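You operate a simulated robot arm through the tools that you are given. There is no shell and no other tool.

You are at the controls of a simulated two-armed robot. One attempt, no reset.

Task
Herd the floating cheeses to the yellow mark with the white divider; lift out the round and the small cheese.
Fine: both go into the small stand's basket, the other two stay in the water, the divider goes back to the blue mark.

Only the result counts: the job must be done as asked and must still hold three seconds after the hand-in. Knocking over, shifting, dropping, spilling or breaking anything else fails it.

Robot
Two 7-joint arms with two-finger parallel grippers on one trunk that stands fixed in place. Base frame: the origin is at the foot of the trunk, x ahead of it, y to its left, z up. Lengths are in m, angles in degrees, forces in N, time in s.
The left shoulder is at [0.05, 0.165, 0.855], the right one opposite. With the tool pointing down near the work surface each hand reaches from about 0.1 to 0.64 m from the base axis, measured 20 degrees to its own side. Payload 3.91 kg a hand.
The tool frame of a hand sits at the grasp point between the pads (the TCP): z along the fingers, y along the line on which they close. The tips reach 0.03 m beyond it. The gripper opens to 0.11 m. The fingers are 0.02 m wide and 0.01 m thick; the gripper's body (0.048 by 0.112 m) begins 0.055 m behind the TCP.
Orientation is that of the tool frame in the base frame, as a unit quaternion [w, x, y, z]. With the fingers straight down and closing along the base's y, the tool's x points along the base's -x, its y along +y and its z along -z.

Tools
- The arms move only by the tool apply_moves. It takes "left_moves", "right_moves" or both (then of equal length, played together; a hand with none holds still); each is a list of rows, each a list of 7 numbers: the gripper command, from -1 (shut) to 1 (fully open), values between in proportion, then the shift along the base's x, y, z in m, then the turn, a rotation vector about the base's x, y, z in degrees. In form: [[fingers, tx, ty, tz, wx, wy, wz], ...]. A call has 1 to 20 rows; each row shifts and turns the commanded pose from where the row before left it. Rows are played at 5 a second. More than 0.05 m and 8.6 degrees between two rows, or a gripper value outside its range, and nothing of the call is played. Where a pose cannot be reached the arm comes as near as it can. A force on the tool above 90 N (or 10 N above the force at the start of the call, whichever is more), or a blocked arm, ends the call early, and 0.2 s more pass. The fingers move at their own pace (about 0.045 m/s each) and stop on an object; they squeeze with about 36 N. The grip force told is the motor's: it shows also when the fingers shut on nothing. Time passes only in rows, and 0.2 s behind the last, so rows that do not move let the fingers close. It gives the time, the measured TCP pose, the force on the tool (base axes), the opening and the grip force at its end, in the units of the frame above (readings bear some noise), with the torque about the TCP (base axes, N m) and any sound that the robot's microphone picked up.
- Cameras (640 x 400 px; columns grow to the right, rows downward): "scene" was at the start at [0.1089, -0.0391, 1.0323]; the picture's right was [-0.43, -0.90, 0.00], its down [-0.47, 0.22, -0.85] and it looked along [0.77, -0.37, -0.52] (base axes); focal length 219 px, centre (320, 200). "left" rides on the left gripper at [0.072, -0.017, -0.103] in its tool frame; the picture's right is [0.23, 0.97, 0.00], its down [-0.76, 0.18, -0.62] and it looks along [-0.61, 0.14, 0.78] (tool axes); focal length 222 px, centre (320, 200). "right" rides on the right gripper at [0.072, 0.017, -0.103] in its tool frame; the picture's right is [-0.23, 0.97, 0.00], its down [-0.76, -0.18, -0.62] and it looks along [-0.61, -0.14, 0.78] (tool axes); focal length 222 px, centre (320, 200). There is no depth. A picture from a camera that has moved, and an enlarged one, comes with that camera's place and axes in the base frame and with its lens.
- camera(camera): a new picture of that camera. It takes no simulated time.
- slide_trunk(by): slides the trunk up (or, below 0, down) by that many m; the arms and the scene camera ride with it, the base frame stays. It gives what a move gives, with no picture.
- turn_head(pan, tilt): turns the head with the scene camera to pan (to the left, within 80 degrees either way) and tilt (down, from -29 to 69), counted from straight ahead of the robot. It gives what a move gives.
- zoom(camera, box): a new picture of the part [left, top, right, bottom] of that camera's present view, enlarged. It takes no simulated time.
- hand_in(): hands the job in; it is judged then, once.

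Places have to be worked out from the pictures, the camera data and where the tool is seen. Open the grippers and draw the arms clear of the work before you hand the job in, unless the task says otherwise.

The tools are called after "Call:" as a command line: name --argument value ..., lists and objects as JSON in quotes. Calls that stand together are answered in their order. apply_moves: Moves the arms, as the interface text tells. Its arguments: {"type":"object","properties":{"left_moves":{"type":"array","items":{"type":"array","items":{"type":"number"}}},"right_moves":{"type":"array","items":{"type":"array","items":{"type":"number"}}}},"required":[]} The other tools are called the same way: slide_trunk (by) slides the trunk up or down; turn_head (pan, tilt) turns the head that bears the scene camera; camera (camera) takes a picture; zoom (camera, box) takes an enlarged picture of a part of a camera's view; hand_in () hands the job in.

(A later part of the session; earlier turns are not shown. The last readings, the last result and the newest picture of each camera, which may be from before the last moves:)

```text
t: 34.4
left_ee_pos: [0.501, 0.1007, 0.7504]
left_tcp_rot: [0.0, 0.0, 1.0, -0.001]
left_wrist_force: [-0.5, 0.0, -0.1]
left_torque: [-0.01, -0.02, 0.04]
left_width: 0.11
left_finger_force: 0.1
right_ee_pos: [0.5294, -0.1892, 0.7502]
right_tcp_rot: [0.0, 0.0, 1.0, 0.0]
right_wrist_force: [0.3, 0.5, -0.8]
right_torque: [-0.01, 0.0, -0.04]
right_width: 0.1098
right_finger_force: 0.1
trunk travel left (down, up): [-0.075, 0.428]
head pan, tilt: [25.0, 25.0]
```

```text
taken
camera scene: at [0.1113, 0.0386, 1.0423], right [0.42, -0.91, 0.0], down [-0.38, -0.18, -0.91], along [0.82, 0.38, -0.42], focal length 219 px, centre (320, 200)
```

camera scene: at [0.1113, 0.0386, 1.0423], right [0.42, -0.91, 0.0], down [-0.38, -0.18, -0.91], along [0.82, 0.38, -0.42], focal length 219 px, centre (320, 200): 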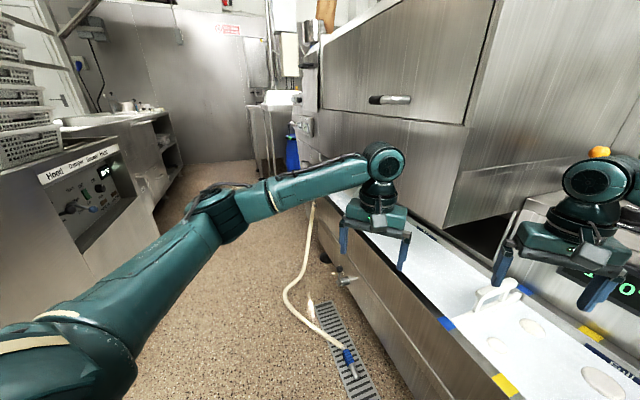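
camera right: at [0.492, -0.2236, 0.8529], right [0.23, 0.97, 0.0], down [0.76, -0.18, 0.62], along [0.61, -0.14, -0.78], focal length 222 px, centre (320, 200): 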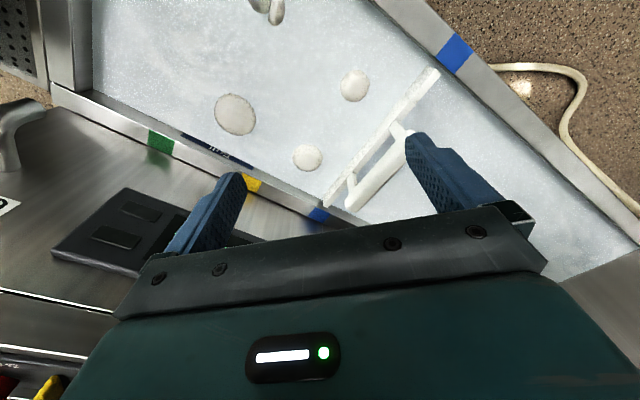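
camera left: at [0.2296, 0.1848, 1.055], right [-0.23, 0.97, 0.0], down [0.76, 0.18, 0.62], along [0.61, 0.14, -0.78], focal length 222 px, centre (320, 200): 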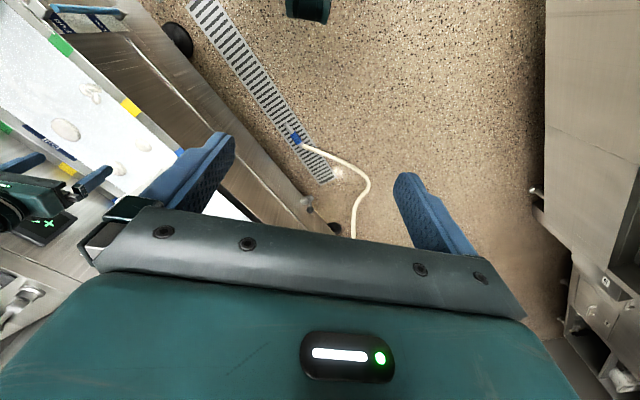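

The left elbow sits low and forward, about (0.34,0.31,0.88), a posture that would work for the right arm too. I bring the right hand to the mirror image of where the left came from, (0.275,-0.32,0.93), then repeat the same diagonal, with the left drawn back.

Call:
apply_moves --left_moves '[[1, -0.02, 0.015, 0.015, 0, 0, 0], [1, -0.02, 0.015, 0.015, 0, 0, 0], [1, -0.02, 0.015, 0.015, 0, 0, 0], [1, -0.02, 0.015, 0.015, 0, 0, 0], [1, -0.02, 0.015, 0.015, 0, 0, 0], [1, -0.02, 0.015, 0.015, 0, 0, 0], [1, -0.02, 0.015, 0.015, 0, 0, 0], [1, -0.02, 0.015, 0.015, 0, 0, 0], [1, -0.02, 0.015, 0.015, 0, 0, 0], [1, -0.02, 0.015, 0.015, 0, 0, 0]]' --right_moves '[[1, -0.0254, -0.0133, 0.0183, 0, 0, 0], [1, -0.0254, -0.0133, 0.0183, 0, 0, 0], [1, -0.0254, -0.0133, 0.0183, 0, 0, 0], [1, -0.0254, -0.0133, 0.0183, 0, 0, 0], [1, -0.0254, -0.0133, 0.0183, 0, 0, 0], [1, -0.0254, -0.0133, 0.0183, 0, 0, 0], [1, -0.0254, -0.0133, 0.0183, 0, 0, 0], [1, -0.0254, -0.0133, 0.0183, 0, 0, 0], [1, -0.0254, -0.0133, 0.0183, 0, 0, 0], [1, -0.0254, -0.0133, 0.0183, 0, 0, 0]]'

Call:
turn_head --pan -50 --tilt 15

Call:
camera --camera "scene"

```text
t: 36.6
left_ee_pos: [0.3019, 0.2498, 0.9001]
left_tcp_rot: [-0.001, 0.0, 1.0, 0.001]
left_wrist_force: [1.3, 0.2, -0.1]
left_torque: [0.03, 0.03, 0.0]
left_width: 0.1098
left_finger_force: 0.1
right_ee_pos: [0.2741, -0.3227, 0.9343]
right_tcp_rot: [0.0, -0.002, 1.0, 0.001]
right_wrist_force: [0.1, 0.0, -0.6]
right_torque: [-0.02, 0.01, -0.02]
right_width: 0.1102
right_finger_force: 0.1
trunk travel left (down, up): [-0.075, 0.428]
head pan, tilt: [25.0, 25.0]
```

```text
t: 38.1
left_ee_pos: [0.3023, 0.2502, 0.8999]
left_tcp_rot: [0.0, 0.0, 1.0, 0.001]
left_wrist_force: [-0.7, 0.0, 0.8]
left_torque: [-0.01, -0.01, 0.01]
left_width: 0.1099
left_finger_force: 0.1
right_ee_pos: [0.2759, -0.322, 0.9346]
right_tcp_rot: [0.001, -0.001, 1.0, 0.001]
right_wrist_force: [0.1, -0.4, -0.5]
right_torque: [-0.03, 0.03, -0.02]
right_width: 0.1099
right_finger_force: 0.1
trunk travel left (down, up): [-0.075, 0.428]
head pan, tilt: [-50.0, 15.0]
```

```text
taken
camera scene: at [0.0879, -0.0719, 1.0585], right [-0.77, -0.64, 0.0], down [-0.17, 0.2, -0.97], along [0.62, -0.74, -0.26], focal length 219 px, centre (320, 200)
```

scene: 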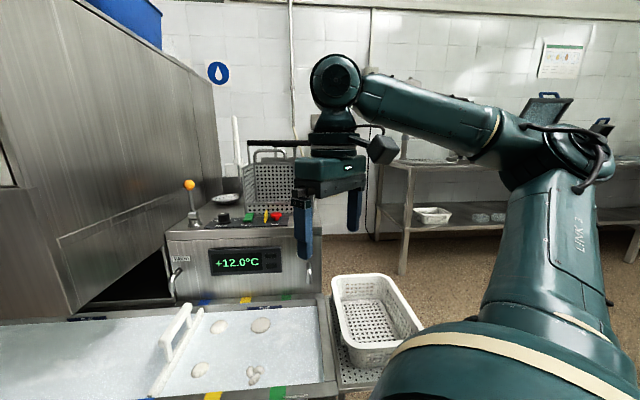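

The right elbow is close to a mirror image of the left now, just a bit higher. I run the same diagonal that worked on the left arm, in 10 rows to (0.5,-0.1,0.75).

Call:
apply_moves --right_moves '[[1, 0.0225, 0.0223, -0.0183, 0, 0, 0], [1, 0.0225, 0.0223, -0.0183, 0, 0, 0], [1, 0.0225, 0.0223, -0.0183, 0, 0, 0], [1, 0.0225, 0.0223, -0.0183, 0, 0, 0], [1, 0.0225, 0.0223, -0.0183, 0, 0, 0], [1, 0.0225, 0.0223, -0.0183, 0, 0, 0], [1, 0.0225, 0.0223, -0.0183, 0, 0, 0], [1, 0.0225, 0.0223, -0.0183, 0, 0, 0], [1, 0.0225, 0.0223, -0.0183, 0, 0, 0], [1, 0.0225, 0.0223, -0.0183, 0, 0, 0], [1, 0, 0, 0, 0, 0, 0]]'

Call:
camera --camera "scene"

```text
t: 40.5
left_ee_pos: [0.3023, 0.2506, 0.9008]
left_tcp_rot: [0.0, 0.001, 1.0, -0.001]
left_wrist_force: [0.3, 0.4, 0.9]
left_torque: [0.01, -0.01, -0.03]
left_width: 0.1101
left_finger_force: 0.1
right_ee_pos: [0.4726, -0.1379, 0.752]
right_tcp_rot: [0.002, 0.0, 1.0, 0.001]
right_wrist_force: [-0.4, -0.1, 0.4]
right_torque: [0.01, 0.03, -0.01]
right_width: 0.1102
right_finger_force: 0.1
right hand out of reach, approached as far as the arm can: row 9, 10
trunk travel left (down, up): [-0.075, 0.428]
head pan, tilt: [-50.0, 15.0]
```

```text
taken
camera scene: at [0.0879, -0.0719, 1.0585], right [-0.77, -0.64, 0.0], down [-0.17, 0.2, -0.97], along [0.62, -0.74, -0.26], focal length 219 px, centre (320, 200)
```

scene: 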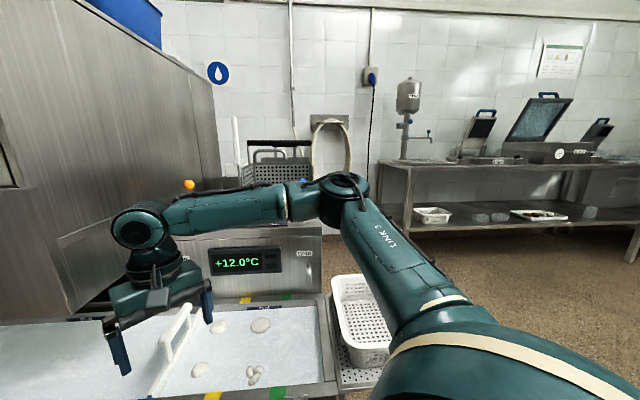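

The right arm stops at the same elbow corner again, (0.473,-0.138,0.752). I check whether the right elbow can drop lower at all by taking the hand out and down over the trough's end, then looking at the posture.

Call:
apply_moves --right_moves '[[1, -0.009, -0.039, -0.006, 0, 0, 0], [1, -0.009, -0.039, -0.006, 0, 0, 0], [1, -0.009, -0.039, -0.006, 0, 0, 0], [1, -0.009, -0.039, -0.006, 0, 0, 0], [1, -0.009, -0.039, -0.006, 0, 0, 0], [1, -0.009, -0.039, -0.006, 0, 0, 0], [1, -0.009, -0.039, -0.006, 0, 0, 0], [1, -0.009, -0.039, -0.006, 0, 0, 0], [1, 0, 0, -0.02, 0, 0, 0], [1, 0, 0, -0.02, 0, 0, 0]]'

Call:
camera --camera "scene"

```text
t: 42.7
left_ee_pos: [0.2989, 0.2523, 0.9018]
left_tcp_rot: [0.001, 0.0, 1.0, -0.002]
left_wrist_force: [-0.8, -0.1, 0.5]
left_torque: [0.0, -0.03, -0.02]
left_width: 0.1099
left_finger_force: 0.2
right_ee_pos: [0.4063, -0.4452, 0.673]
right_tcp_rot: [0.011, -0.003, 1.0, -0.003]
right_wrist_force: [4.3, 7.4, 44.0]
right_torque: [-2.4, 0.29, -0.08]
right_width: 0.1057
right_finger_force: 0.0
trunk travel left (down, up): [-0.075, 0.428]
head pan, tilt: [-50.0, 15.0]
```

```text
taken
camera scene: at [0.0859, -0.0689, 1.0601], right [-0.77, -0.64, 0.0], down [-0.16, 0.19, -0.97], along [0.62, -0.74, -0.25], focal length 219 px, centre (320, 200)
```

scene: 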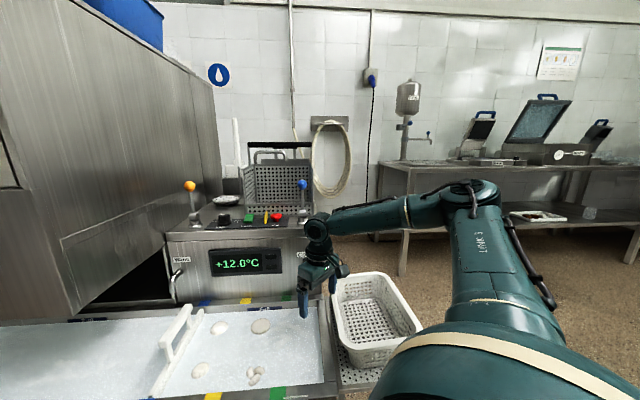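

The force reads 44 N upward: the outer fingertip is resting on the basket's rim, which stands higher than I assumed (about z≈0.64). I lift straight up at once and check that the basket has not moved.

Call:
apply_moves --right_moves '[[1, 0, 0, 0.02, 0, 0, 0], [1, 0, 0, 0.03, 0, 0, 0], [1, 0, 0, 0.03, 0, 0, 0], [1, 0, 0, 0.03, 0, 0, 0]]'

Call:
camera --camera "scene"

Call:
camera --camera "right"

```text
t: 43.7
left_ee_pos: [0.3015, 0.251, 0.9002]
left_tcp_rot: [-0.001, 0.0, 1.0, 0.0]
left_wrist_force: [0.6, -0.5, 0.4]
left_torque: [0.03, 0.0, 0.0]
left_width: 0.11
left_finger_force: 0.1
right_ee_pos: [0.4016, -0.448, 0.774]
right_tcp_rot: [0.001, 0.0, 1.0, 0.001]
right_wrist_force: [0.6, -0.2, -0.1]
right_torque: [-0.01, 0.0, 0.02]
right_width: 0.1099
right_finger_force: 0.1
trunk travel left (down, up): [-0.075, 0.428]
head pan, tilt: [-50.0, 15.0]
```

```text
taken
camera scene: at [0.0879, -0.0719, 1.0585], right [-0.77, -0.64, 0.0], down [-0.17, 0.2, -0.97], along [0.62, -0.74, -0.26], focal length 219 px, centre (320, 200)
```

scene: 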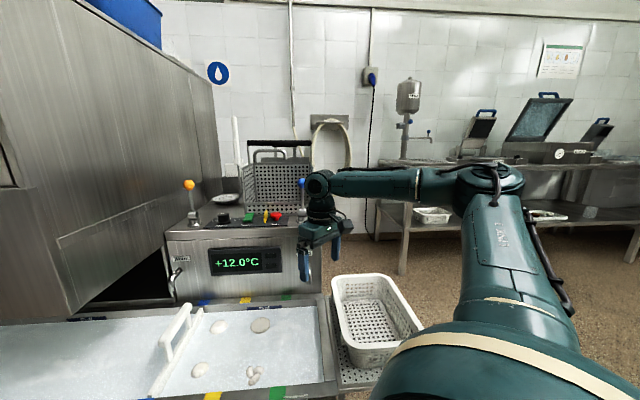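

```text
taken
camera right: at [0.3299, -0.4313, 0.877], right [0.23, 0.97, 0.0], down [0.76, -0.18, 0.62], along [0.61, -0.14, -0.78], focal length 222 px, centre (320, 200)
```

right: 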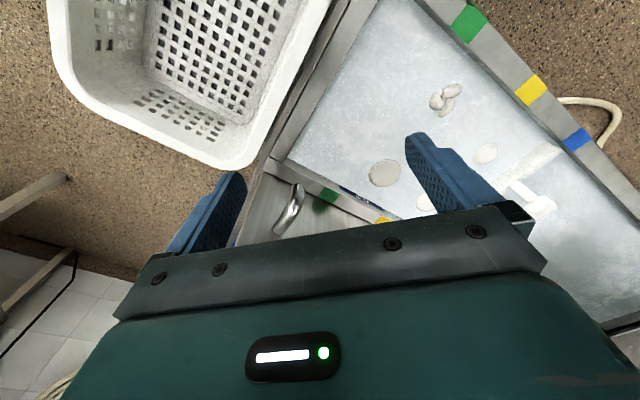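

The basket has not visibly moved, and contact geometry puts its rim at z≈0.643, with its near edge along x+y≈-0.10. The right elbow cannot drop below z≈0.977, but the left arm is not limited like this and the direction from its shoulder to the handle runs nearly along the handle. So the left arm will work the divider, leaning its fingers to the far side, and the right arm will handle the cheeses.

Call:
apply_moves --left_moves '[[1, 0.025, -0.033, -0.012, 0, 0, -7.5], [1, 0.025, -0.033, -0.012, 0, 0, -7.5], [1, 0.025, -0.033, -0.012, 0, 0, -7.5], [1, 0.025, -0.033, -0.012, 0, 0, -7.5], [1, 0.025, -0.033, -0.012, 0, 0, -7.5], [1, 0.025, -0.033, -0.012, 0, 0, -7.5], [1, 0.025, -0.033, -0.012, -4.714, -4.714, 0], [1, 0.025, -0.033, -0.012, -4.714, -4.714, 0], [1, 0.025, -0.033, -0.012, -4.714, -4.714, 0], [1, 0.025, -0.033, -0.012, 0, 0, 0]]' --right_moves '[[1, -0.006, -0.002, 0.013, 0, 0, 0], [1, -0.006, -0.002, 0.013, 0, 0, 0], [1, -0.006, -0.002, 0.013, 0, 0, 0], [1, -0.006, -0.002, 0.013, 0, 0, 0], [1, -0.006, -0.002, 0.013, 0, 0, 0], [1, -0.006, -0.002, 0.013, 0, 0, 0], [1, -0.006, -0.002, 0.013, 0, 0, 0], [1, -0.006, -0.002, 0.013, 0, 0, 0], [1, -0.006, -0.002, 0.013, 0, 0, 0], [1, -0.006, -0.002, 0.013, 0, 0, 0]]'

Call:
turn_head --pan -25.5 --tilt 31.3

Call:
camera --camera "scene"

Call:
camera --camera "left"

```text
t: 45.9
left_ee_pos: [0.5495, -0.0785, 0.7796]
left_tcp_rot: [0.161, 0.377, 0.91, -0.067]
left_wrist_force: [0.5, -0.1, 1.0]
left_torque: [0.02, 0.02, -0.03]
left_width: 0.1099
left_finger_force: 0.1
right_ee_pos: [0.343, -0.4676, 0.9046]
right_tcp_rot: [0.001, -0.001, 1.0, 0.001]
right_wrist_force: [-0.4, 0.1, -0.4]
right_torque: [0.0, 0.03, 0.02]
right_width: 0.1102
right_finger_force: 0.1
trunk travel left (down, up): [-0.075, 0.428]
head pan, tilt: [-50.0, 15.0]
```

```text
t: 46.8
left_ee_pos: [0.5471, -0.0787, 0.7803]
left_tcp_rot: [0.16, 0.377, 0.91, -0.066]
left_wrist_force: [-0.6, -1.0, 0.9]
left_torque: [-0.03, 0.0, 0.01]
left_width: 0.1098
left_finger_force: 0.0
right_ee_pos: [0.344, -0.4667, 0.9036]
right_tcp_rot: [0.0, 0.0, 1.0, 0.001]
right_wrist_force: [-0.2, 0.8, 0.0]
right_torque: [-0.01, 0.0, -0.01]
right_width: 0.1099
right_finger_force: 0.0
trunk travel left (down, up): [-0.075, 0.428]
head pan, tilt: [-25.5, 31.3]
```

```text
taken
camera scene: at [0.1089, -0.0391, 1.0324], right [-0.43, -0.9, 0.0], down [-0.47, 0.22, -0.85], along [0.77, -0.37, -0.52], focal length 219 px, centre (320, 200)
```

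scene: 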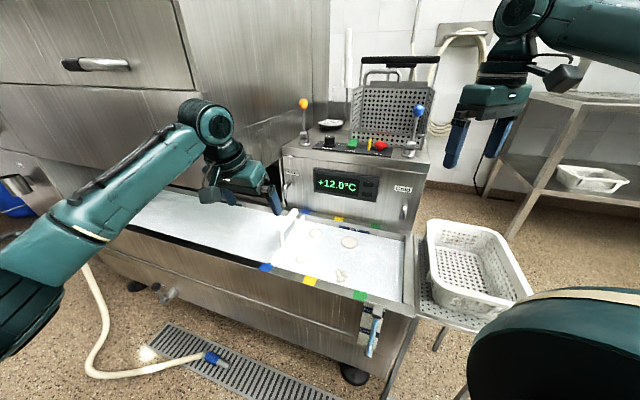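

```text
taken
camera left: at [0.4633, -0.0172, 0.8531], right [0.54, 0.84, -0.08], down [0.48, -0.23, 0.85], along [0.69, -0.49, -0.53], focal length 222 px, centre (320, 200)
```

left: 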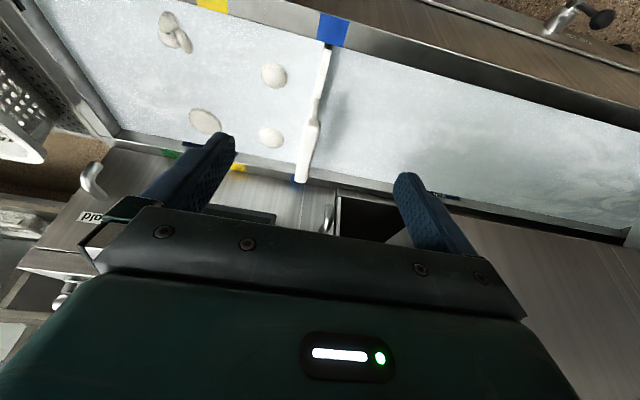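

The left arm reached here easily, and the basket is exactly where it was. I enlarge the left and scene views to place the handle exactly before moving over it.

Call:
zoom --camera "left" --box '[220, 20, 420, 200]'

Call:
zoom --camera "scene" --box '[230, 170, 380, 290]'

Call:
zoom --camera "scene" --box '[400, 200, 560, 330]'

```text
2.22 times, centred on (320, 110) of left
camera zoom: at [0.4633, -0.0172, 0.8531], right [0.54, 0.84, -0.08], down [0.48, -0.23, 0.85], along [0.69, -0.49, -0.53], focal length 494 px, centre (320, 400)
```

zoom: 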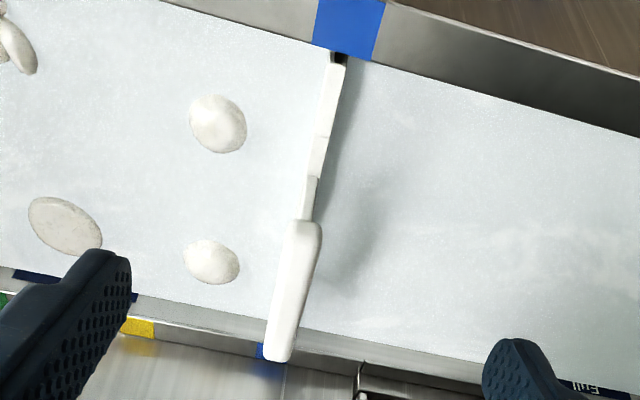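

```text
3.33 times, centred on (305, 230) of scene
camera zoom: at [0.1089, -0.0391, 1.0324], right [-0.43, -0.9, 0.0], down [-0.47, 0.22, -0.85], along [0.77, -0.37, -0.52], focal length 730 px, centre (370, 100)
```

zoom: 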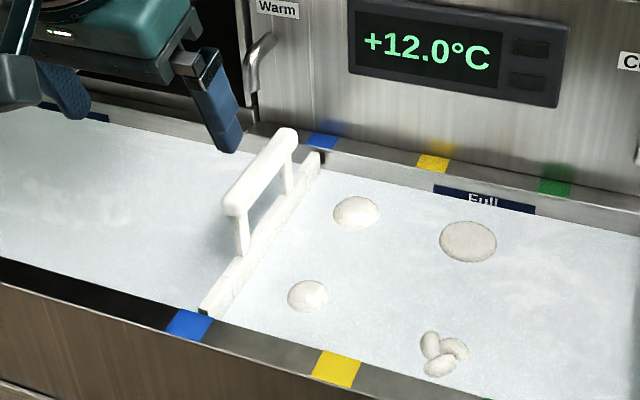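

```text
3.08 times, centred on (480, 265) of scene
camera zoom: at [0.1089, -0.0391, 1.0324], right [-0.43, -0.9, 0.0], down [-0.47, 0.22, -0.85], along [0.77, -0.37, -0.52], focal length 674 px, centre (-172, 0)
```

zoom: 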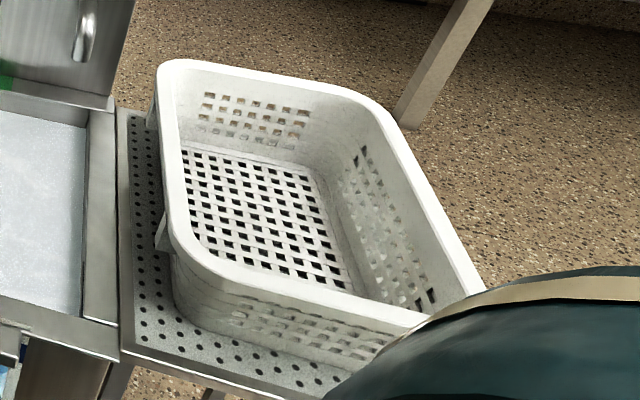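

The handle's top bar runs from (0.615,-0.149) to (0.693,-0.226), with its top at z≈0.617, at the blue mark (along-trough a≈-0.33). I move the left hand above its middle at z=0.69 and check reach.

Call:
apply_moves --left_moves '[[1, 0.0255, -0.0263, -0.0225, 0, 0, 0], [1, 0.0255, -0.0263, -0.0225, 0, 0, 0], [1, 0.0255, -0.0263, -0.0225, 0, 0, 0], [1, 0.0255, -0.0263, -0.0225, 0, 0, 0], [1, 0, 0, 0, 0, 0, 0]]'

Call:
camera --camera "left"

Call:
zoom --camera "scene" --box '[210, 120, 370, 260]'

```text
t: 48.0
left_ee_pos: [0.6168, -0.1312, 0.6935]
left_tcp_rot: [0.16, 0.377, 0.91, -0.066]
left_wrist_force: [0.2, -0.4, 0.5]
left_torque: [-0.02, 0.0, -0.04]
left_width: 0.1101
left_finger_force: 0.0
left hand out of reach, approached as far as the arm can: row 3, 4
right_ee_pos: [0.3449, -0.4675, 0.9046]
right_tcp_rot: [0.001, 0.0, 1.0, 0.001]
right_wrist_force: [0.3, -0.5, 0.0]
right_torque: [-0.03, -0.01, -0.02]
right_width: 0.11
right_finger_force: 0.0
trunk travel left (down, up): [-0.075, 0.428]
head pan, tilt: [-25.5, 31.3]
```

```text
taken
camera left: at [0.5304, -0.0708, 0.7675], right [0.54, 0.84, -0.08], down [0.48, -0.23, 0.85], along [0.69, -0.49, -0.53], focal length 222 px, centre (320, 200)
```

left: 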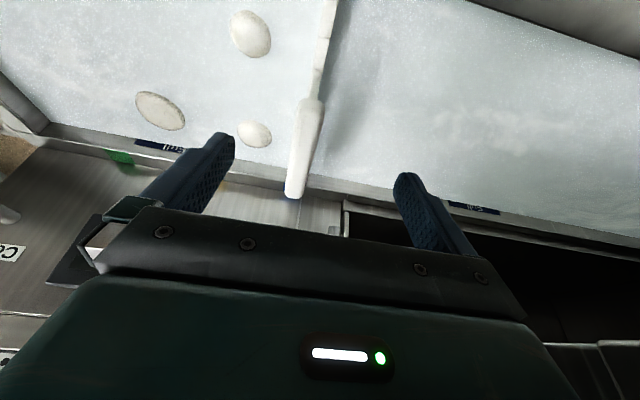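

```text
2.86 times, centred on (290, 190) of scene
camera zoom: at [0.1089, -0.0391, 1.0323], right [-0.43, -0.9, 0.0], down [-0.47, 0.22, -0.85], along [0.77, -0.37, -0.52], focal length 626 px, centre (406, 229)
```

zoom: 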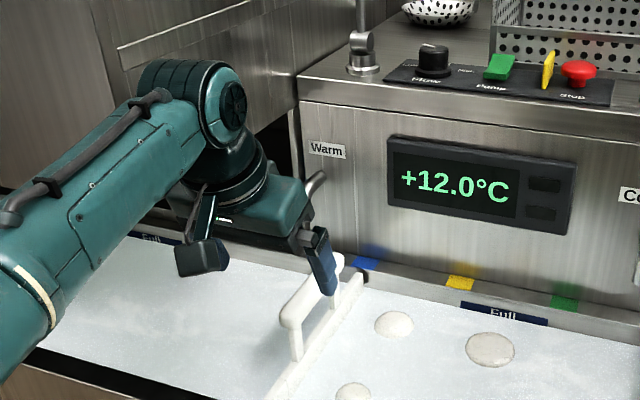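

The left arm is at full stretch here, about 0.577 m from shoulder to wrist. Lowering the trunk 0.07 m brings the shoulder level with the wrist, and a 30° lean with a grip near the handle's near end (0.629,-0.163) should come within reach. I back up, add 10° of lean, then lower the trunk.

Call:
apply_moves --left_moves '[[1, -0.02, 0.02, 0.03, 0, 0, 0], [1, -0.02, 0.02, 0.03, -3.536, -3.536, 0], [1, 0, 0, 0.02, -3.536, -3.536, 0], [1, 0, 0, 0, 0, 0, 0]]'

Call:
slide_trunk --by -0.07

Call:
camera --camera "left"

Call:
camera --camera "scene"

```text
t: 49.0
left_ee_pos: [0.5806, -0.0935, 0.7735]
left_tcp_rot: [0.239, 0.368, 0.893, -0.1]
left_wrist_force: [-0.5, 0.0, -0.2]
left_torque: [-0.03, 0.0, 0.0]
left_width: 0.11
left_finger_force: 0.1
right_ee_pos: [0.3449, -0.4672, 0.9047]
right_tcp_rot: [0.001, -0.001, 1.0, 0.001]
right_wrist_force: [0.8, -0.4, 0.2]
right_torque: [-0.01, 0.01, -0.01]
right_width: 0.1101
right_finger_force: 0.0
trunk travel left (down, up): [-0.075, 0.428]
head pan, tilt: [-25.5, 31.3]
```

```text
t: 50.1
left_ee_pos: [0.5792, -0.0938, 0.7047]
left_tcp_rot: [0.239, 0.37, 0.892, -0.099]
left_wrist_force: [0.0, 0.2, 0.3]
left_torque: [0.02, 0.01, 0.0]
left_width: 0.11
left_finger_force: 0.1
right_ee_pos: [0.3441, -0.4682, 0.8346]
right_tcp_rot: [0.002, 0.0, 1.0, 0.001]
right_wrist_force: [0.0, 0.7, 0.0]
right_torque: [0.01, 0.02, 0.01]
right_width: 0.11
right_finger_force: 0.2
trunk travel left (down, up): [-0.005, 0.498]
head pan, tilt: [-25.5, 31.3]
```

```text
taken
camera left: at [0.4859, -0.0247, 0.7593], right [0.55, 0.83, -0.11], down [0.37, -0.12, 0.92], along [0.75, -0.55, -0.37], focal length 222 px, centre (320, 200)
```

left: 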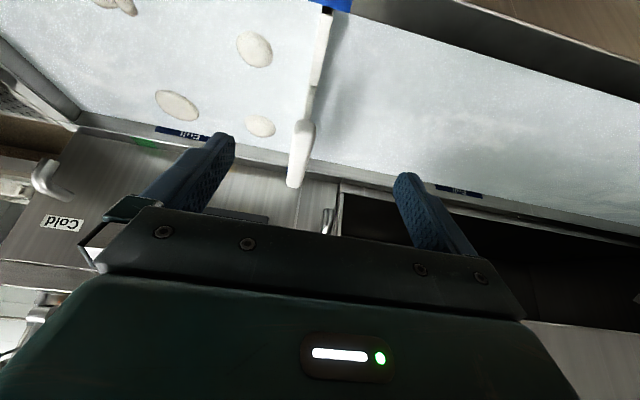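

```text
taken
camera scene: at [0.1089, -0.039, 0.9623], right [-0.43, -0.9, 0.0], down [-0.47, 0.22, -0.85], along [0.77, -0.37, -0.52], focal length 219 px, centre (320, 200)
```

scene: 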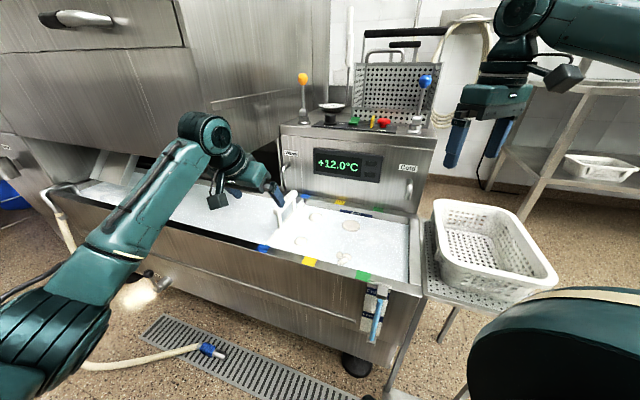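

The arm has room again, with the hand at (0.580,-0.094,0.705) and the handle centred between the fingers in the view. I move to just above the near part of the bar at z=0.66.

Call:
apply_moves --left_moves '[[1, 0.0125, -0.0172, -0.011, 0, 0, 0], [1, 0.0125, -0.0172, -0.011, 0, 0, 0], [1, 0.0125, -0.0172, -0.011, 0, 0, 0], [1, 0.0125, -0.0172, -0.011, 0, 0, 0], [1, 0, 0, 0, 0, 0, 0]]'

Call:
camera --camera "left"

Call:
zoom --camera "scene" --box '[200, 130, 360, 260]'

```text
t: 51.3
left_ee_pos: [0.6196, -0.1667, 0.6605]
left_tcp_rot: [0.234, 0.381, 0.888, -0.102]
left_wrist_force: [-0.4, -0.4, 0.6]
left_torque: [0.02, -0.01, 0.0]
left_width: 0.1101
left_finger_force: 0.1
left hand out of reach, approached as far as the arm can: row 4
right_ee_pos: [0.3436, -0.4678, 0.8354]
right_tcp_rot: [0.001, 0.0, 1.0, 0.002]
right_wrist_force: [0.2, -0.1, 0.2]
right_torque: [0.01, 0.05, 0.0]
right_width: 0.1101
right_finger_force: 0.0
trunk travel left (down, up): [-0.005, 0.498]
head pan, tilt: [-25.5, 31.3]
```

```text
taken
camera left: at [0.5291, -0.0953, 0.716], right [0.57, 0.81, -0.11], down [0.37, -0.13, 0.92], along [0.73, -0.56, -0.38], focal length 222 px, centre (320, 200)
```

left: 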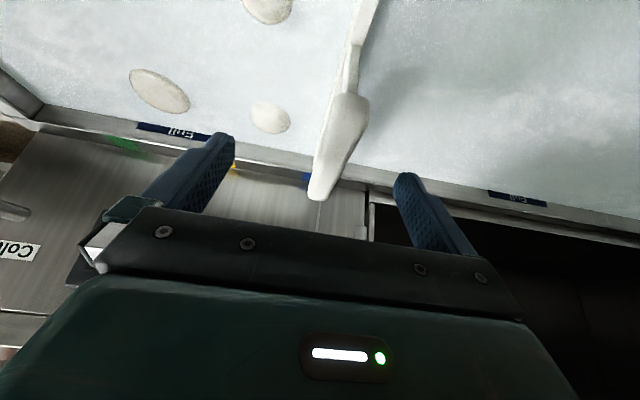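

```text
3.08 times, centred on (280, 195) of scene
camera zoom: at [0.1089, -0.0391, 0.9623], right [-0.43, -0.9, 0.0], down [-0.47, 0.22, -0.85], along [0.77, -0.37, -0.52], focal length 674 px, centre (443, 215)
```

zoom: 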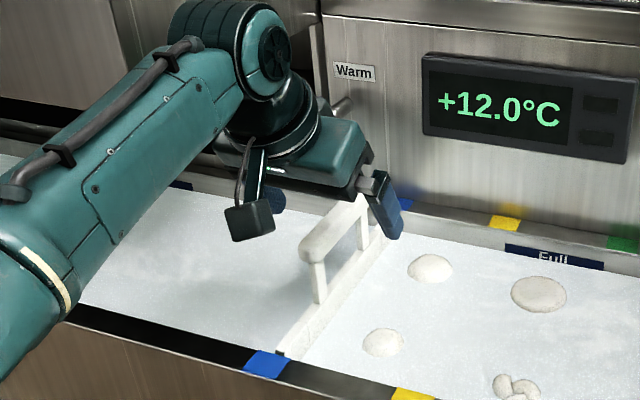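

The hand is over the bar at z=0.66, about 1 cm too far toward the cheese side, with a small yaw drift. I descend with a small correction and look before closing.

Call:
apply_moves --left_moves '[[1, 0.0018, 0.0053, -0.018, 0, 0, 0.8], [1, 0.0018, 0.0053, -0.018, 0, 0, 0.8], [1, 0, 0, -0.016, 0, 0, 0], [1, 0, 0, 0, 0, 0, 0]]'

Call:
camera --camera "left"

Call:
zoom --camera "scene" --box '[200, 150, 360, 280]'

```text
t: 52.3
left_ee_pos: [0.6317, -0.1518, 0.6072]
left_tcp_rot: [0.24, 0.356, 0.898, -0.096]
left_wrist_force: [-1.2, -1.4, -0.3]
left_torque: [-0.01, -0.01, -0.01]
left_width: 0.1101
left_finger_force: 0.0
right_ee_pos: [0.3433, -0.4677, 0.8344]
right_tcp_rot: [0.001, 0.0, 1.0, 0.0]
right_wrist_force: [0.0, -0.8, 0.1]
right_torque: [0.01, -0.01, 0.01]
right_width: 0.1098
right_finger_force: 0.1
trunk travel left (down, up): [-0.005, 0.498]
head pan, tilt: [-25.5, 31.3]
```

```text
taken
camera left: at [0.5371, -0.0849, 0.662], right [0.53, 0.84, -0.11], down [0.37, -0.11, 0.92], along [0.76, -0.53, -0.37], focal length 222 px, centre (320, 200)
```

left: 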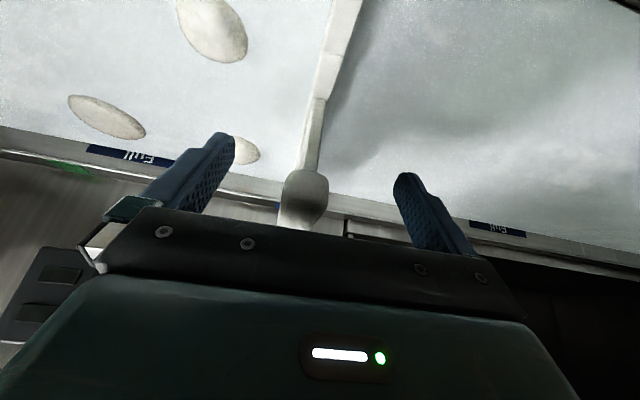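

```text
3.08 times, centred on (280, 215) of scene
camera zoom: at [0.109, -0.0391, 0.9623], right [-0.43, -0.9, 0.0], down [-0.47, 0.22, -0.85], along [0.77, -0.37, -0.52], focal length 674 px, centre (443, 154)
```

zoom: 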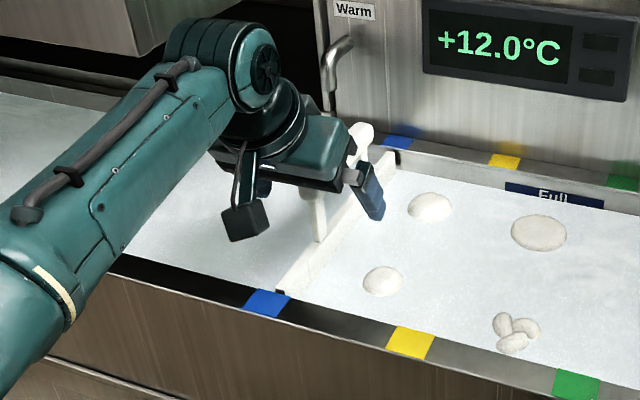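

The bar sits between the fingers, slightly to the cheese side, and the forces are nil. I nudge to centre it, correct the yaw by -1.7°, and close partly to about 0.035 m before looking again.

Call:
apply_moves --left_moves '[[1, -0.003, -0.0087, 0.008, 0, 0, -1.7], [0.2, 0, 0, 0, 0, 0, 0], [-0.1, 0, 0, 0, 0, 0, 0], [-0.36, 0, 0, 0, 0, 0, 0], [-0.36, 0, 0, 0, 0, 0, 0], [-0.36, 0, 0, 0, 0, 0, 0]]'

Call:
camera --camera "left"

Call:
zoom --camera "scene" --box '[200, 150, 360, 280]'

```text
t: 53.7
left_ee_pos: [0.629, -0.1596, 0.6156]
left_tcp_rot: [0.239, 0.37, 0.892, -0.1]
left_wrist_force: [0.8, 0.9, -0.7]
left_torque: [-0.02, -0.02, 0.0]
left_width: 0.0351
left_finger_force: 0.0
right_ee_pos: [0.3439, -0.4678, 0.8345]
right_tcp_rot: [0.0, 0.0, 1.0, 0.001]
right_wrist_force: [0.1, 0.7, 0.0]
right_torque: [0.02, 0.02, -0.02]
right_width: 0.1102
right_finger_force: 0.1
trunk travel left (down, up): [-0.005, 0.498]
head pan, tilt: [-25.5, 31.3]
```

```text
taken
camera left: at [0.5366, -0.091, 0.6706], right [0.55, 0.83, -0.11], down [0.37, -0.12, 0.92], along [0.75, -0.55, -0.37], focal length 222 px, centre (320, 200)
```

left: 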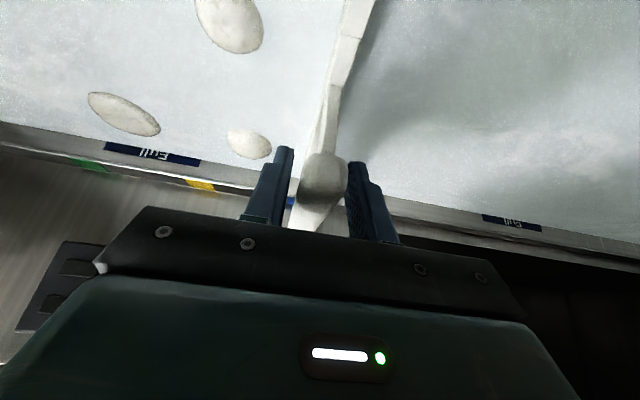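

```text
3.08 times, centred on (280, 215) of scene
camera zoom: at [0.1089, -0.0391, 0.9623], right [-0.43, -0.9, 0.0], down [-0.47, 0.22, -0.85], along [0.77, -0.37, -0.52], focal length 674 px, centre (443, 154)
```

zoom: 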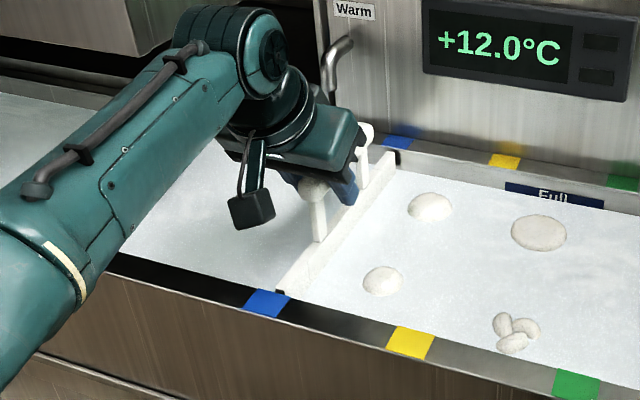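

The bar is centred between the fingers at a 0.035 m opening, with no forces. I close fully to grip it.

Call:
apply_moves --left_moves '[[-0.6, 0, 0, 0, 0, 0, 0], [-1, 0, 0, 0, 0, 0, 0], [-1, 0, 0, 0, 0, 0, 0], [-1, 0, 0, 0, 0, 0, 0]]'

Call:
camera --camera "left"

Call:
zoom --camera "scene" --box '[200, 150, 360, 280]'

```text
t: 54.7
left_ee_pos: [0.6292, -0.1606, 0.6162]
left_tcp_rot: [0.239, 0.37, 0.892, -0.1]
left_wrist_force: [-1.5, -0.7, -0.5]
left_torque: [-0.28, 0.17, -0.09]
left_width: 0.0217
left_finger_force: 35.8
right_ee_pos: [0.3432, -0.4674, 0.8343]
right_tcp_rot: [0.001, 0.0, 1.0, 0.001]
right_wrist_force: [0.0, 0.2, -0.2]
right_torque: [-0.05, 0.02, 0.0]
right_width: 0.1103
right_finger_force: 0.2
trunk travel left (down, up): [-0.005, 0.498]
head pan, tilt: [-25.5, 31.3]
```

```text
taken
camera left: at [0.5365, -0.0911, 0.6706], right [0.55, 0.83, -0.11], down [0.37, -0.12, 0.92], along [0.75, -0.55, -0.37], focal length 222 px, centre (320, 200)
```

left: 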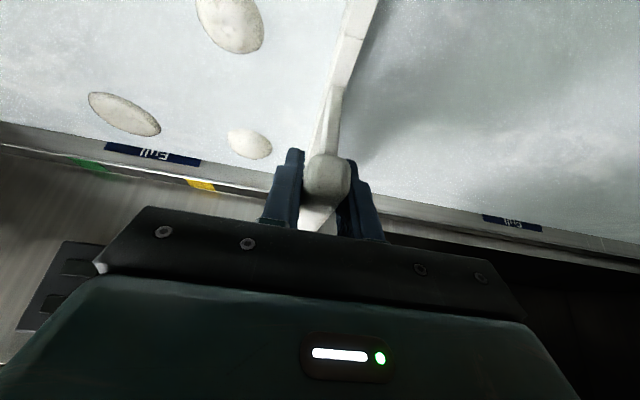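

```text
3.08 times, centred on (280, 215) of scene
camera zoom: at [0.1089, -0.0391, 0.9623], right [-0.43, -0.9, 0.0], down [-0.47, 0.22, -0.85], along [0.77, -0.37, -0.52], focal length 674 px, centre (443, 154)
```

zoom: 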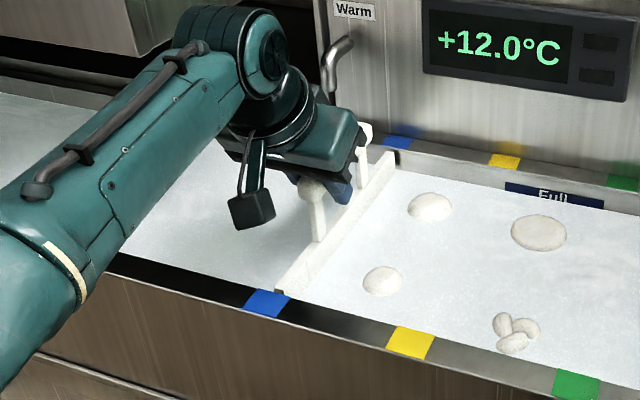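

The bar is firmly gripped (0.0217 m wide, 36 N). I slide it gently the first 3 cm toward the yellow mark and watch the forces.

Call:
apply_moves --left_moves '[[-1, -0.0071, -0.0071, 0, 0, 0, 0], [-1, -0.0071, -0.0071, 0, 0, 0, 0], [-1, -0.0071, -0.0071, 0, 0, 0, 0], [-1, 0, 0, 0, 0, 0, 0]]'

Call:
zoom --camera "scene" --box '[200, 150, 440, 300]'

Call:
camera --camera "left"

```text
t: 55.7
left_ee_pos: [0.6087, -0.1828, 0.6163]
left_tcp_rot: [0.239, 0.37, 0.892, -0.099]
left_wrist_force: [1.7, 2.1, 2.4]
left_torque: [0.51, 0.01, -0.01]
left_width: 0.0218
left_finger_force: 36.1
right_ee_pos: [0.3446, -0.4684, 0.8348]
right_tcp_rot: [0.001, 0.001, 1.0, 0.001]
right_wrist_force: [-0.4, -0.9, -0.1]
right_torque: [0.01, -0.01, 0.0]
right_width: 0.11
right_finger_force: 0.1
trunk travel left (down, up): [-0.005, 0.498]
head pan, tilt: [-25.5, 31.3]
```

```text
2.67 times, centred on (320, 225) of scene
camera zoom: at [0.1089, -0.039, 0.9624], right [-0.43, -0.9, 0.0], down [-0.47, 0.22, -0.85], along [0.77, -0.37, -0.52], focal length 584 px, centre (320, 133)
```

zoom: 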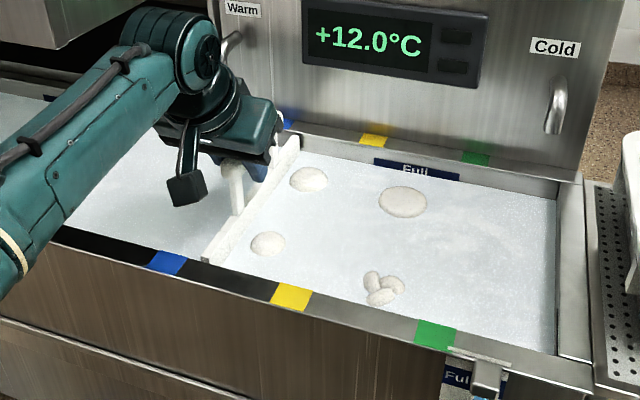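

```text
taken
camera left: at [0.5152, -0.1135, 0.6704], right [0.55, 0.83, -0.11], down [0.37, -0.12, 0.92], along [0.75, -0.55, -0.37], focal length 222 px, centre (320, 200)
```

left: 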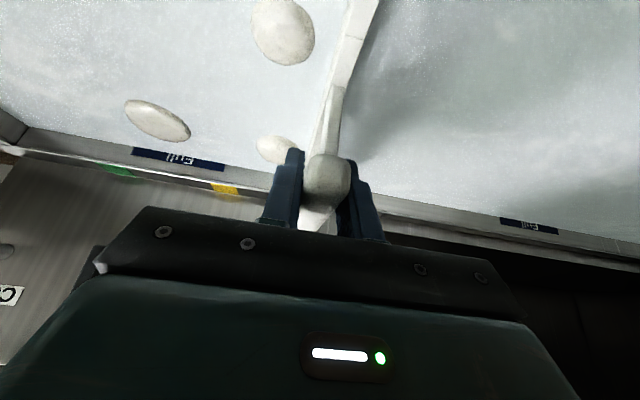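

It slides freely with only a few newtons. I continue the remaining 10 cm to the yellow mark at the same slow pace.

Call:
apply_moves --left_moves '[[-1, -0.0071, -0.0071, 0, 0, 0, 0], [-1, -0.0071, -0.0071, 0, 0, 0, 0], [-1, -0.0071, -0.0071, 0, 0, 0, 0], [-1, -0.0071, -0.0071, 0, 0, 0, 0], [-1, -0.0071, -0.0071, 0, 0, 0, 0], [-1, -0.0071, -0.0071, 0, 0, 0, 0], [-1, -0.0071, -0.0071, 0, 0, 0, 0], [-1, -0.0071, -0.0071, 0, 0, 0, 0], [-1, -0.0071, -0.0071, 0, 0, 0, 0], [-1, -0.0071, -0.0071, 0, 0, 0, 0], [-1, 0, 0, 0, 0, 0, 0]]'

Call:
zoom --camera "scene" --box '[240, 170, 440, 295]'

Call:
camera --camera "left"

Call:
camera --camera "right"

```text
t: 58.1
left_ee_pos: [0.5493, -0.2364, 0.616]
left_tcp_rot: [0.239, 0.37, 0.892, -0.1]
left_wrist_force: [0.5, 0.2, 0.9]
left_torque: [0.13, 0.14, -0.02]
left_width: 0.0219
left_finger_force: 36.0
left hand out of reach, approached as far as the arm can: row 8, 10
right_ee_pos: [0.3435, -0.4674, 0.8336]
right_tcp_rot: [0.001, 0.0, 1.0, 0.0]
right_wrist_force: [0.8, -0.8, -0.1]
right_torque: [0.02, 0.02, 0.0]
right_width: 0.1098
right_finger_force: 0.0
trunk travel left (down, up): [-0.005, 0.498]
head pan, tilt: [-25.5, 31.3]
```

```text
3.20 times, centred on (340, 232) of scene
camera zoom: at [0.1093, -0.0392, 0.9622], right [-0.43, -0.9, 0.0], down [-0.47, 0.22, -0.85], along [0.77, -0.37, -0.52], focal length 701 px, centre (256, 96)
```

zoom: 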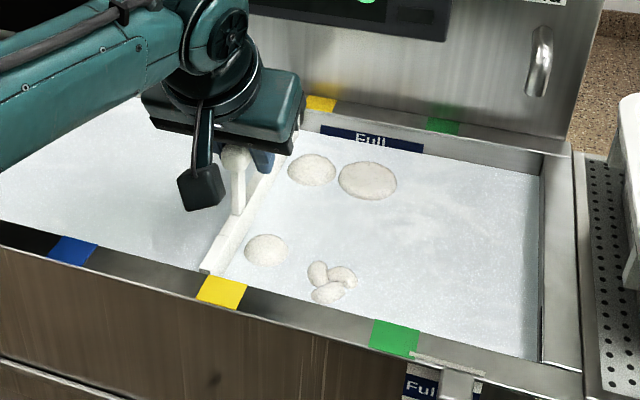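

```text
taken
camera left: at [0.4576, -0.1673, 0.6714], right [0.55, 0.83, -0.11], down [0.37, -0.12, 0.92], along [0.75, -0.55, -0.37], focal length 222 px, centre (320, 200)
```

left: 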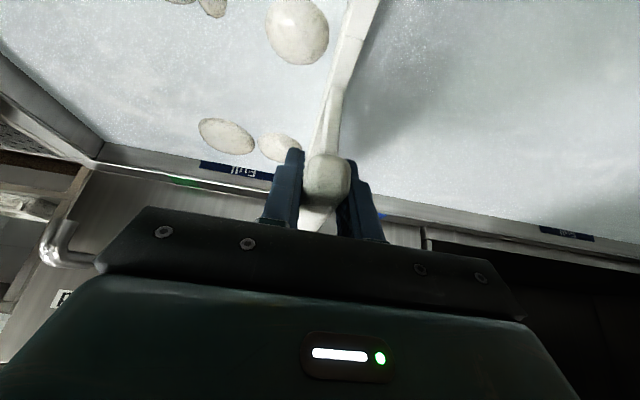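

```text
taken
camera right: at [0.2721, -0.4513, 0.9378], right [0.23, 0.97, 0.0], down [0.76, -0.18, 0.62], along [0.61, -0.14, -0.78], focal length 222 px, centre (320, 200)
```

right: 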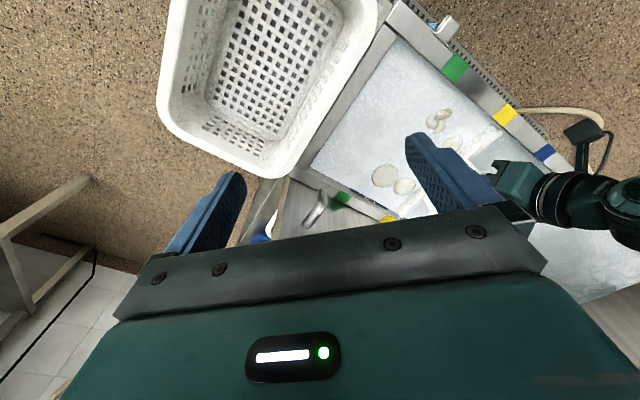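

The divider is at a≈-0.221, about 2 cm short of yellow, where the left arm hit an inward limit. I loosen the grip, lean the hand 10° more (which moves the wrist outward), grip again, and slide the rest.

Call:
apply_moves --left_moves '[[-0.4, 0, 0, 0, 0, 0, 0], [-0.36, 0, 0, 0, 0, 0, 0], [-0.36, 0, 0, 0, -2.83, -2.83, 0], [-0.36, 0, 0, 0, -2.83, -2.83, 0], [-0.36, 0, 0, 0, -1.41, -1.41, 0], [-0.36, 0, 0, 0, 0, 0, 0]]'

Call:
camera --camera "left"

Call:
zoom --camera "scene" --box '[240, 170, 440, 295]'

```text
t: 59.5
left_ee_pos: [0.5509, -0.2363, 0.6173]
left_tcp_rot: [0.317, 0.36, 0.868, -0.132]
left_wrist_force: [-0.3, -0.1, 0.4]
left_torque: [0.0, -0.04, 0.01]
left_width: 0.0352
left_finger_force: 0.0
right_ee_pos: [0.3441, -0.4677, 0.835]
right_tcp_rot: [0.0, 0.0, 1.0, 0.001]
right_wrist_force: [-0.4, 0.0, 0.1]
right_torque: [-0.04, -0.03, 0.02]
right_width: 0.11
right_finger_force: 0.1
trunk travel left (down, up): [-0.005, 0.498]
head pan, tilt: [-25.5, 31.3]
```

```text
taken
camera left: at [0.4527, -0.1624, 0.6514], right [0.57, 0.81, -0.15], down [0.25, 0.0, 0.97], along [0.78, -0.58, -0.21], focal length 222 px, centre (320, 200)
```

left: 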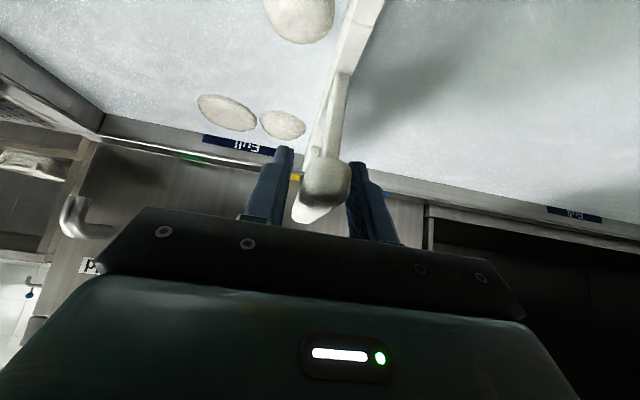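

```text
3.20 times, centred on (340, 232) of scene
camera zoom: at [0.109, -0.039, 0.9623], right [-0.43, -0.9, 0.0], down [-0.47, 0.22, -0.85], along [0.77, -0.37, -0.52], focal length 701 px, centre (256, 96)
```

zoom: 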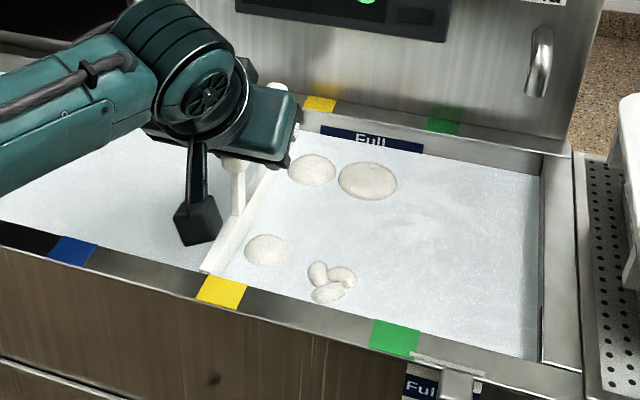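

The divider stays upright and the hand now leans 40°. I grip again and slide a further 2.1 cm.

Call:
apply_moves --left_moves '[[-0.7, 0, 0, 0, 0, 0, 0], [-1, 0, 0, 0, 0, 0, 0], [-1, 0, 0, 0, 0, 0, 0], [-1, -0.0038, -0.0038, 0, 0, 0, 0], [-1, -0.0038, -0.0038, 0, 0, 0, 0], [-1, -0.0038, -0.0038, 0, 0, 0, 0], [-1, -0.0038, -0.0038, 0, 0, 0, 0], [-1, 0, 0, 0, 0, 0, 0]]'

Call:
zoom --camera "scene" --box '[240, 170, 440, 295]'

Call:
camera --camera "left"

```text
t: 61.3
left_ee_pos: [0.5368, -0.2523, 0.6183]
left_tcp_rot: [0.316, 0.36, 0.868, -0.13]
left_wrist_force: [2.5, 1.7, 2.5]
left_torque: [0.27, -0.24, 0.0]
left_width: 0.0218
left_finger_force: 35.8
right_ee_pos: [0.3448, -0.4675, 0.8348]
right_tcp_rot: [0.0, 0.0, 1.0, 0.001]
right_wrist_force: [0.3, 0.2, -0.4]
right_torque: [0.04, 0.01, 0.02]
right_width: 0.11
right_finger_force: 0.0
trunk travel left (down, up): [-0.005, 0.498]
head pan, tilt: [-25.5, 31.3]
```

```text
3.20 times, centred on (340, 232) of scene
camera zoom: at [0.1089, -0.039, 0.9624], right [-0.43, -0.9, 0.0], down [-0.47, 0.22, -0.85], along [0.77, -0.37, -0.52], focal length 701 px, centre (256, 96)
```

zoom: 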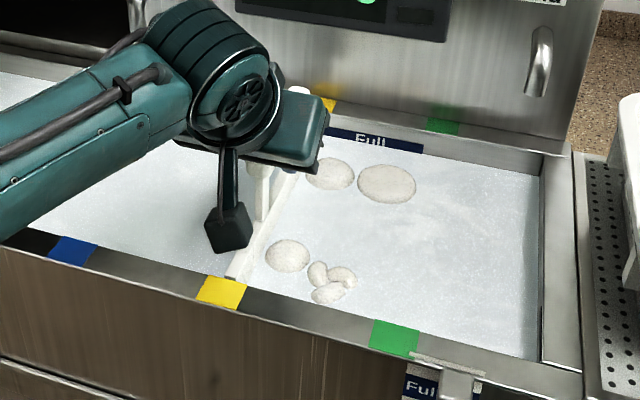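

```text
taken
camera left: at [0.438, -0.1779, 0.6514], right [0.57, 0.81, -0.15], down [0.25, 0.0, 0.97], along [0.78, -0.59, -0.21], focal length 222 px, centre (320, 200)
```

left: 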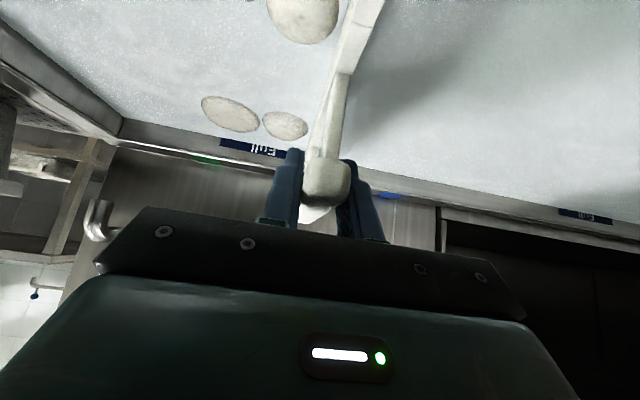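

The divider is at a≈-0.201, level with the yellow marks, with all four cheeses on the far side of it. I open the left hand, draw it back along its own axis, and check that the divider stays put.

Call:
apply_moves --left_moves '[[-0.4, 0, 0, 0, 0, 0, 0], [0.1, 0, 0, 0, 0, 0, 0], [0.1, 0, 0, 0, 0, 0, 0], [0.1, -0.011, 0.011, 0.019, 0, 0, 0], [0.1, -0.018, 0.018, 0.03, 0, 0, 0], [0.1, -0.018, 0.018, 0.03, 0, 0, 0], [0.3, -0.018, 0.018, 0.03, 0, 0, 0], [0.5, -0.02, 0.03, 0.03, 0, 0, 0]]'

Call:
zoom --camera "scene" --box '[240, 170, 440, 295]'

Call:
camera --camera "scene"

```text
t: 63.1
left_ee_pos: [0.4527, -0.1546, 0.756]
left_tcp_rot: [0.316, 0.359, 0.868, -0.131]
left_wrist_force: [0.6, -0.7, 0.0]
left_torque: [0.03, 0.02, 0.0]
left_width: 0.0822
left_finger_force: 0.0
right_ee_pos: [0.3437, -0.4673, 0.8342]
right_tcp_rot: [0.002, 0.0, 1.0, 0.0]
right_wrist_force: [-0.6, -0.5, 0.0]
right_torque: [0.01, -0.01, 0.03]
right_width: 0.11
right_finger_force: 0.1
trunk travel left (down, up): [-0.005, 0.498]
head pan, tilt: [-25.5, 31.3]
```

```text
3.20 times, centred on (340, 232) of scene
camera zoom: at [0.109, -0.0392, 0.9623], right [-0.43, -0.9, 0.0], down [-0.47, 0.22, -0.85], along [0.77, -0.37, -0.52], focal length 701 px, centre (256, 96)
```

zoom: 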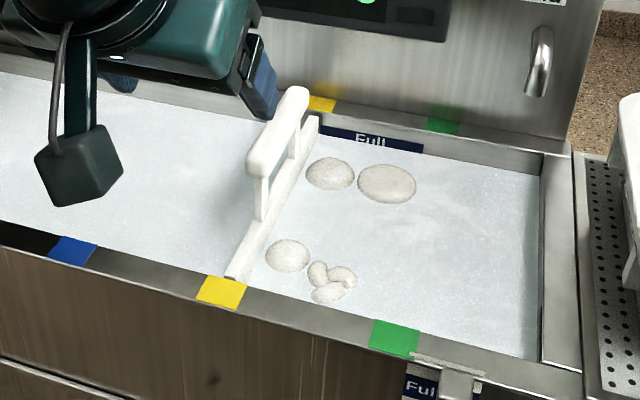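

```text
taken
camera scene: at [0.109, -0.0392, 0.9623], right [-0.43, -0.9, 0.0], down [-0.47, 0.22, -0.85], along [0.77, -0.37, -0.52], focal length 219 px, centre (320, 200)
```

scene: 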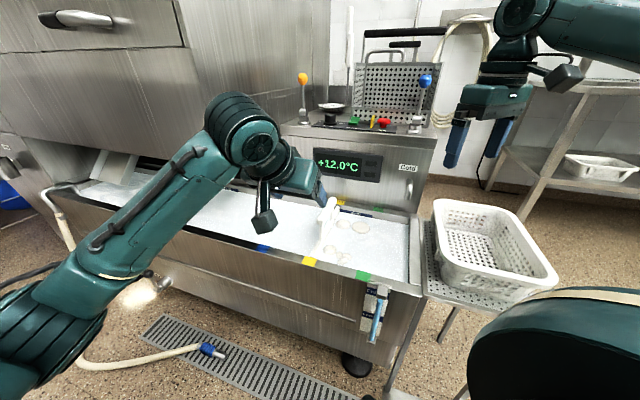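

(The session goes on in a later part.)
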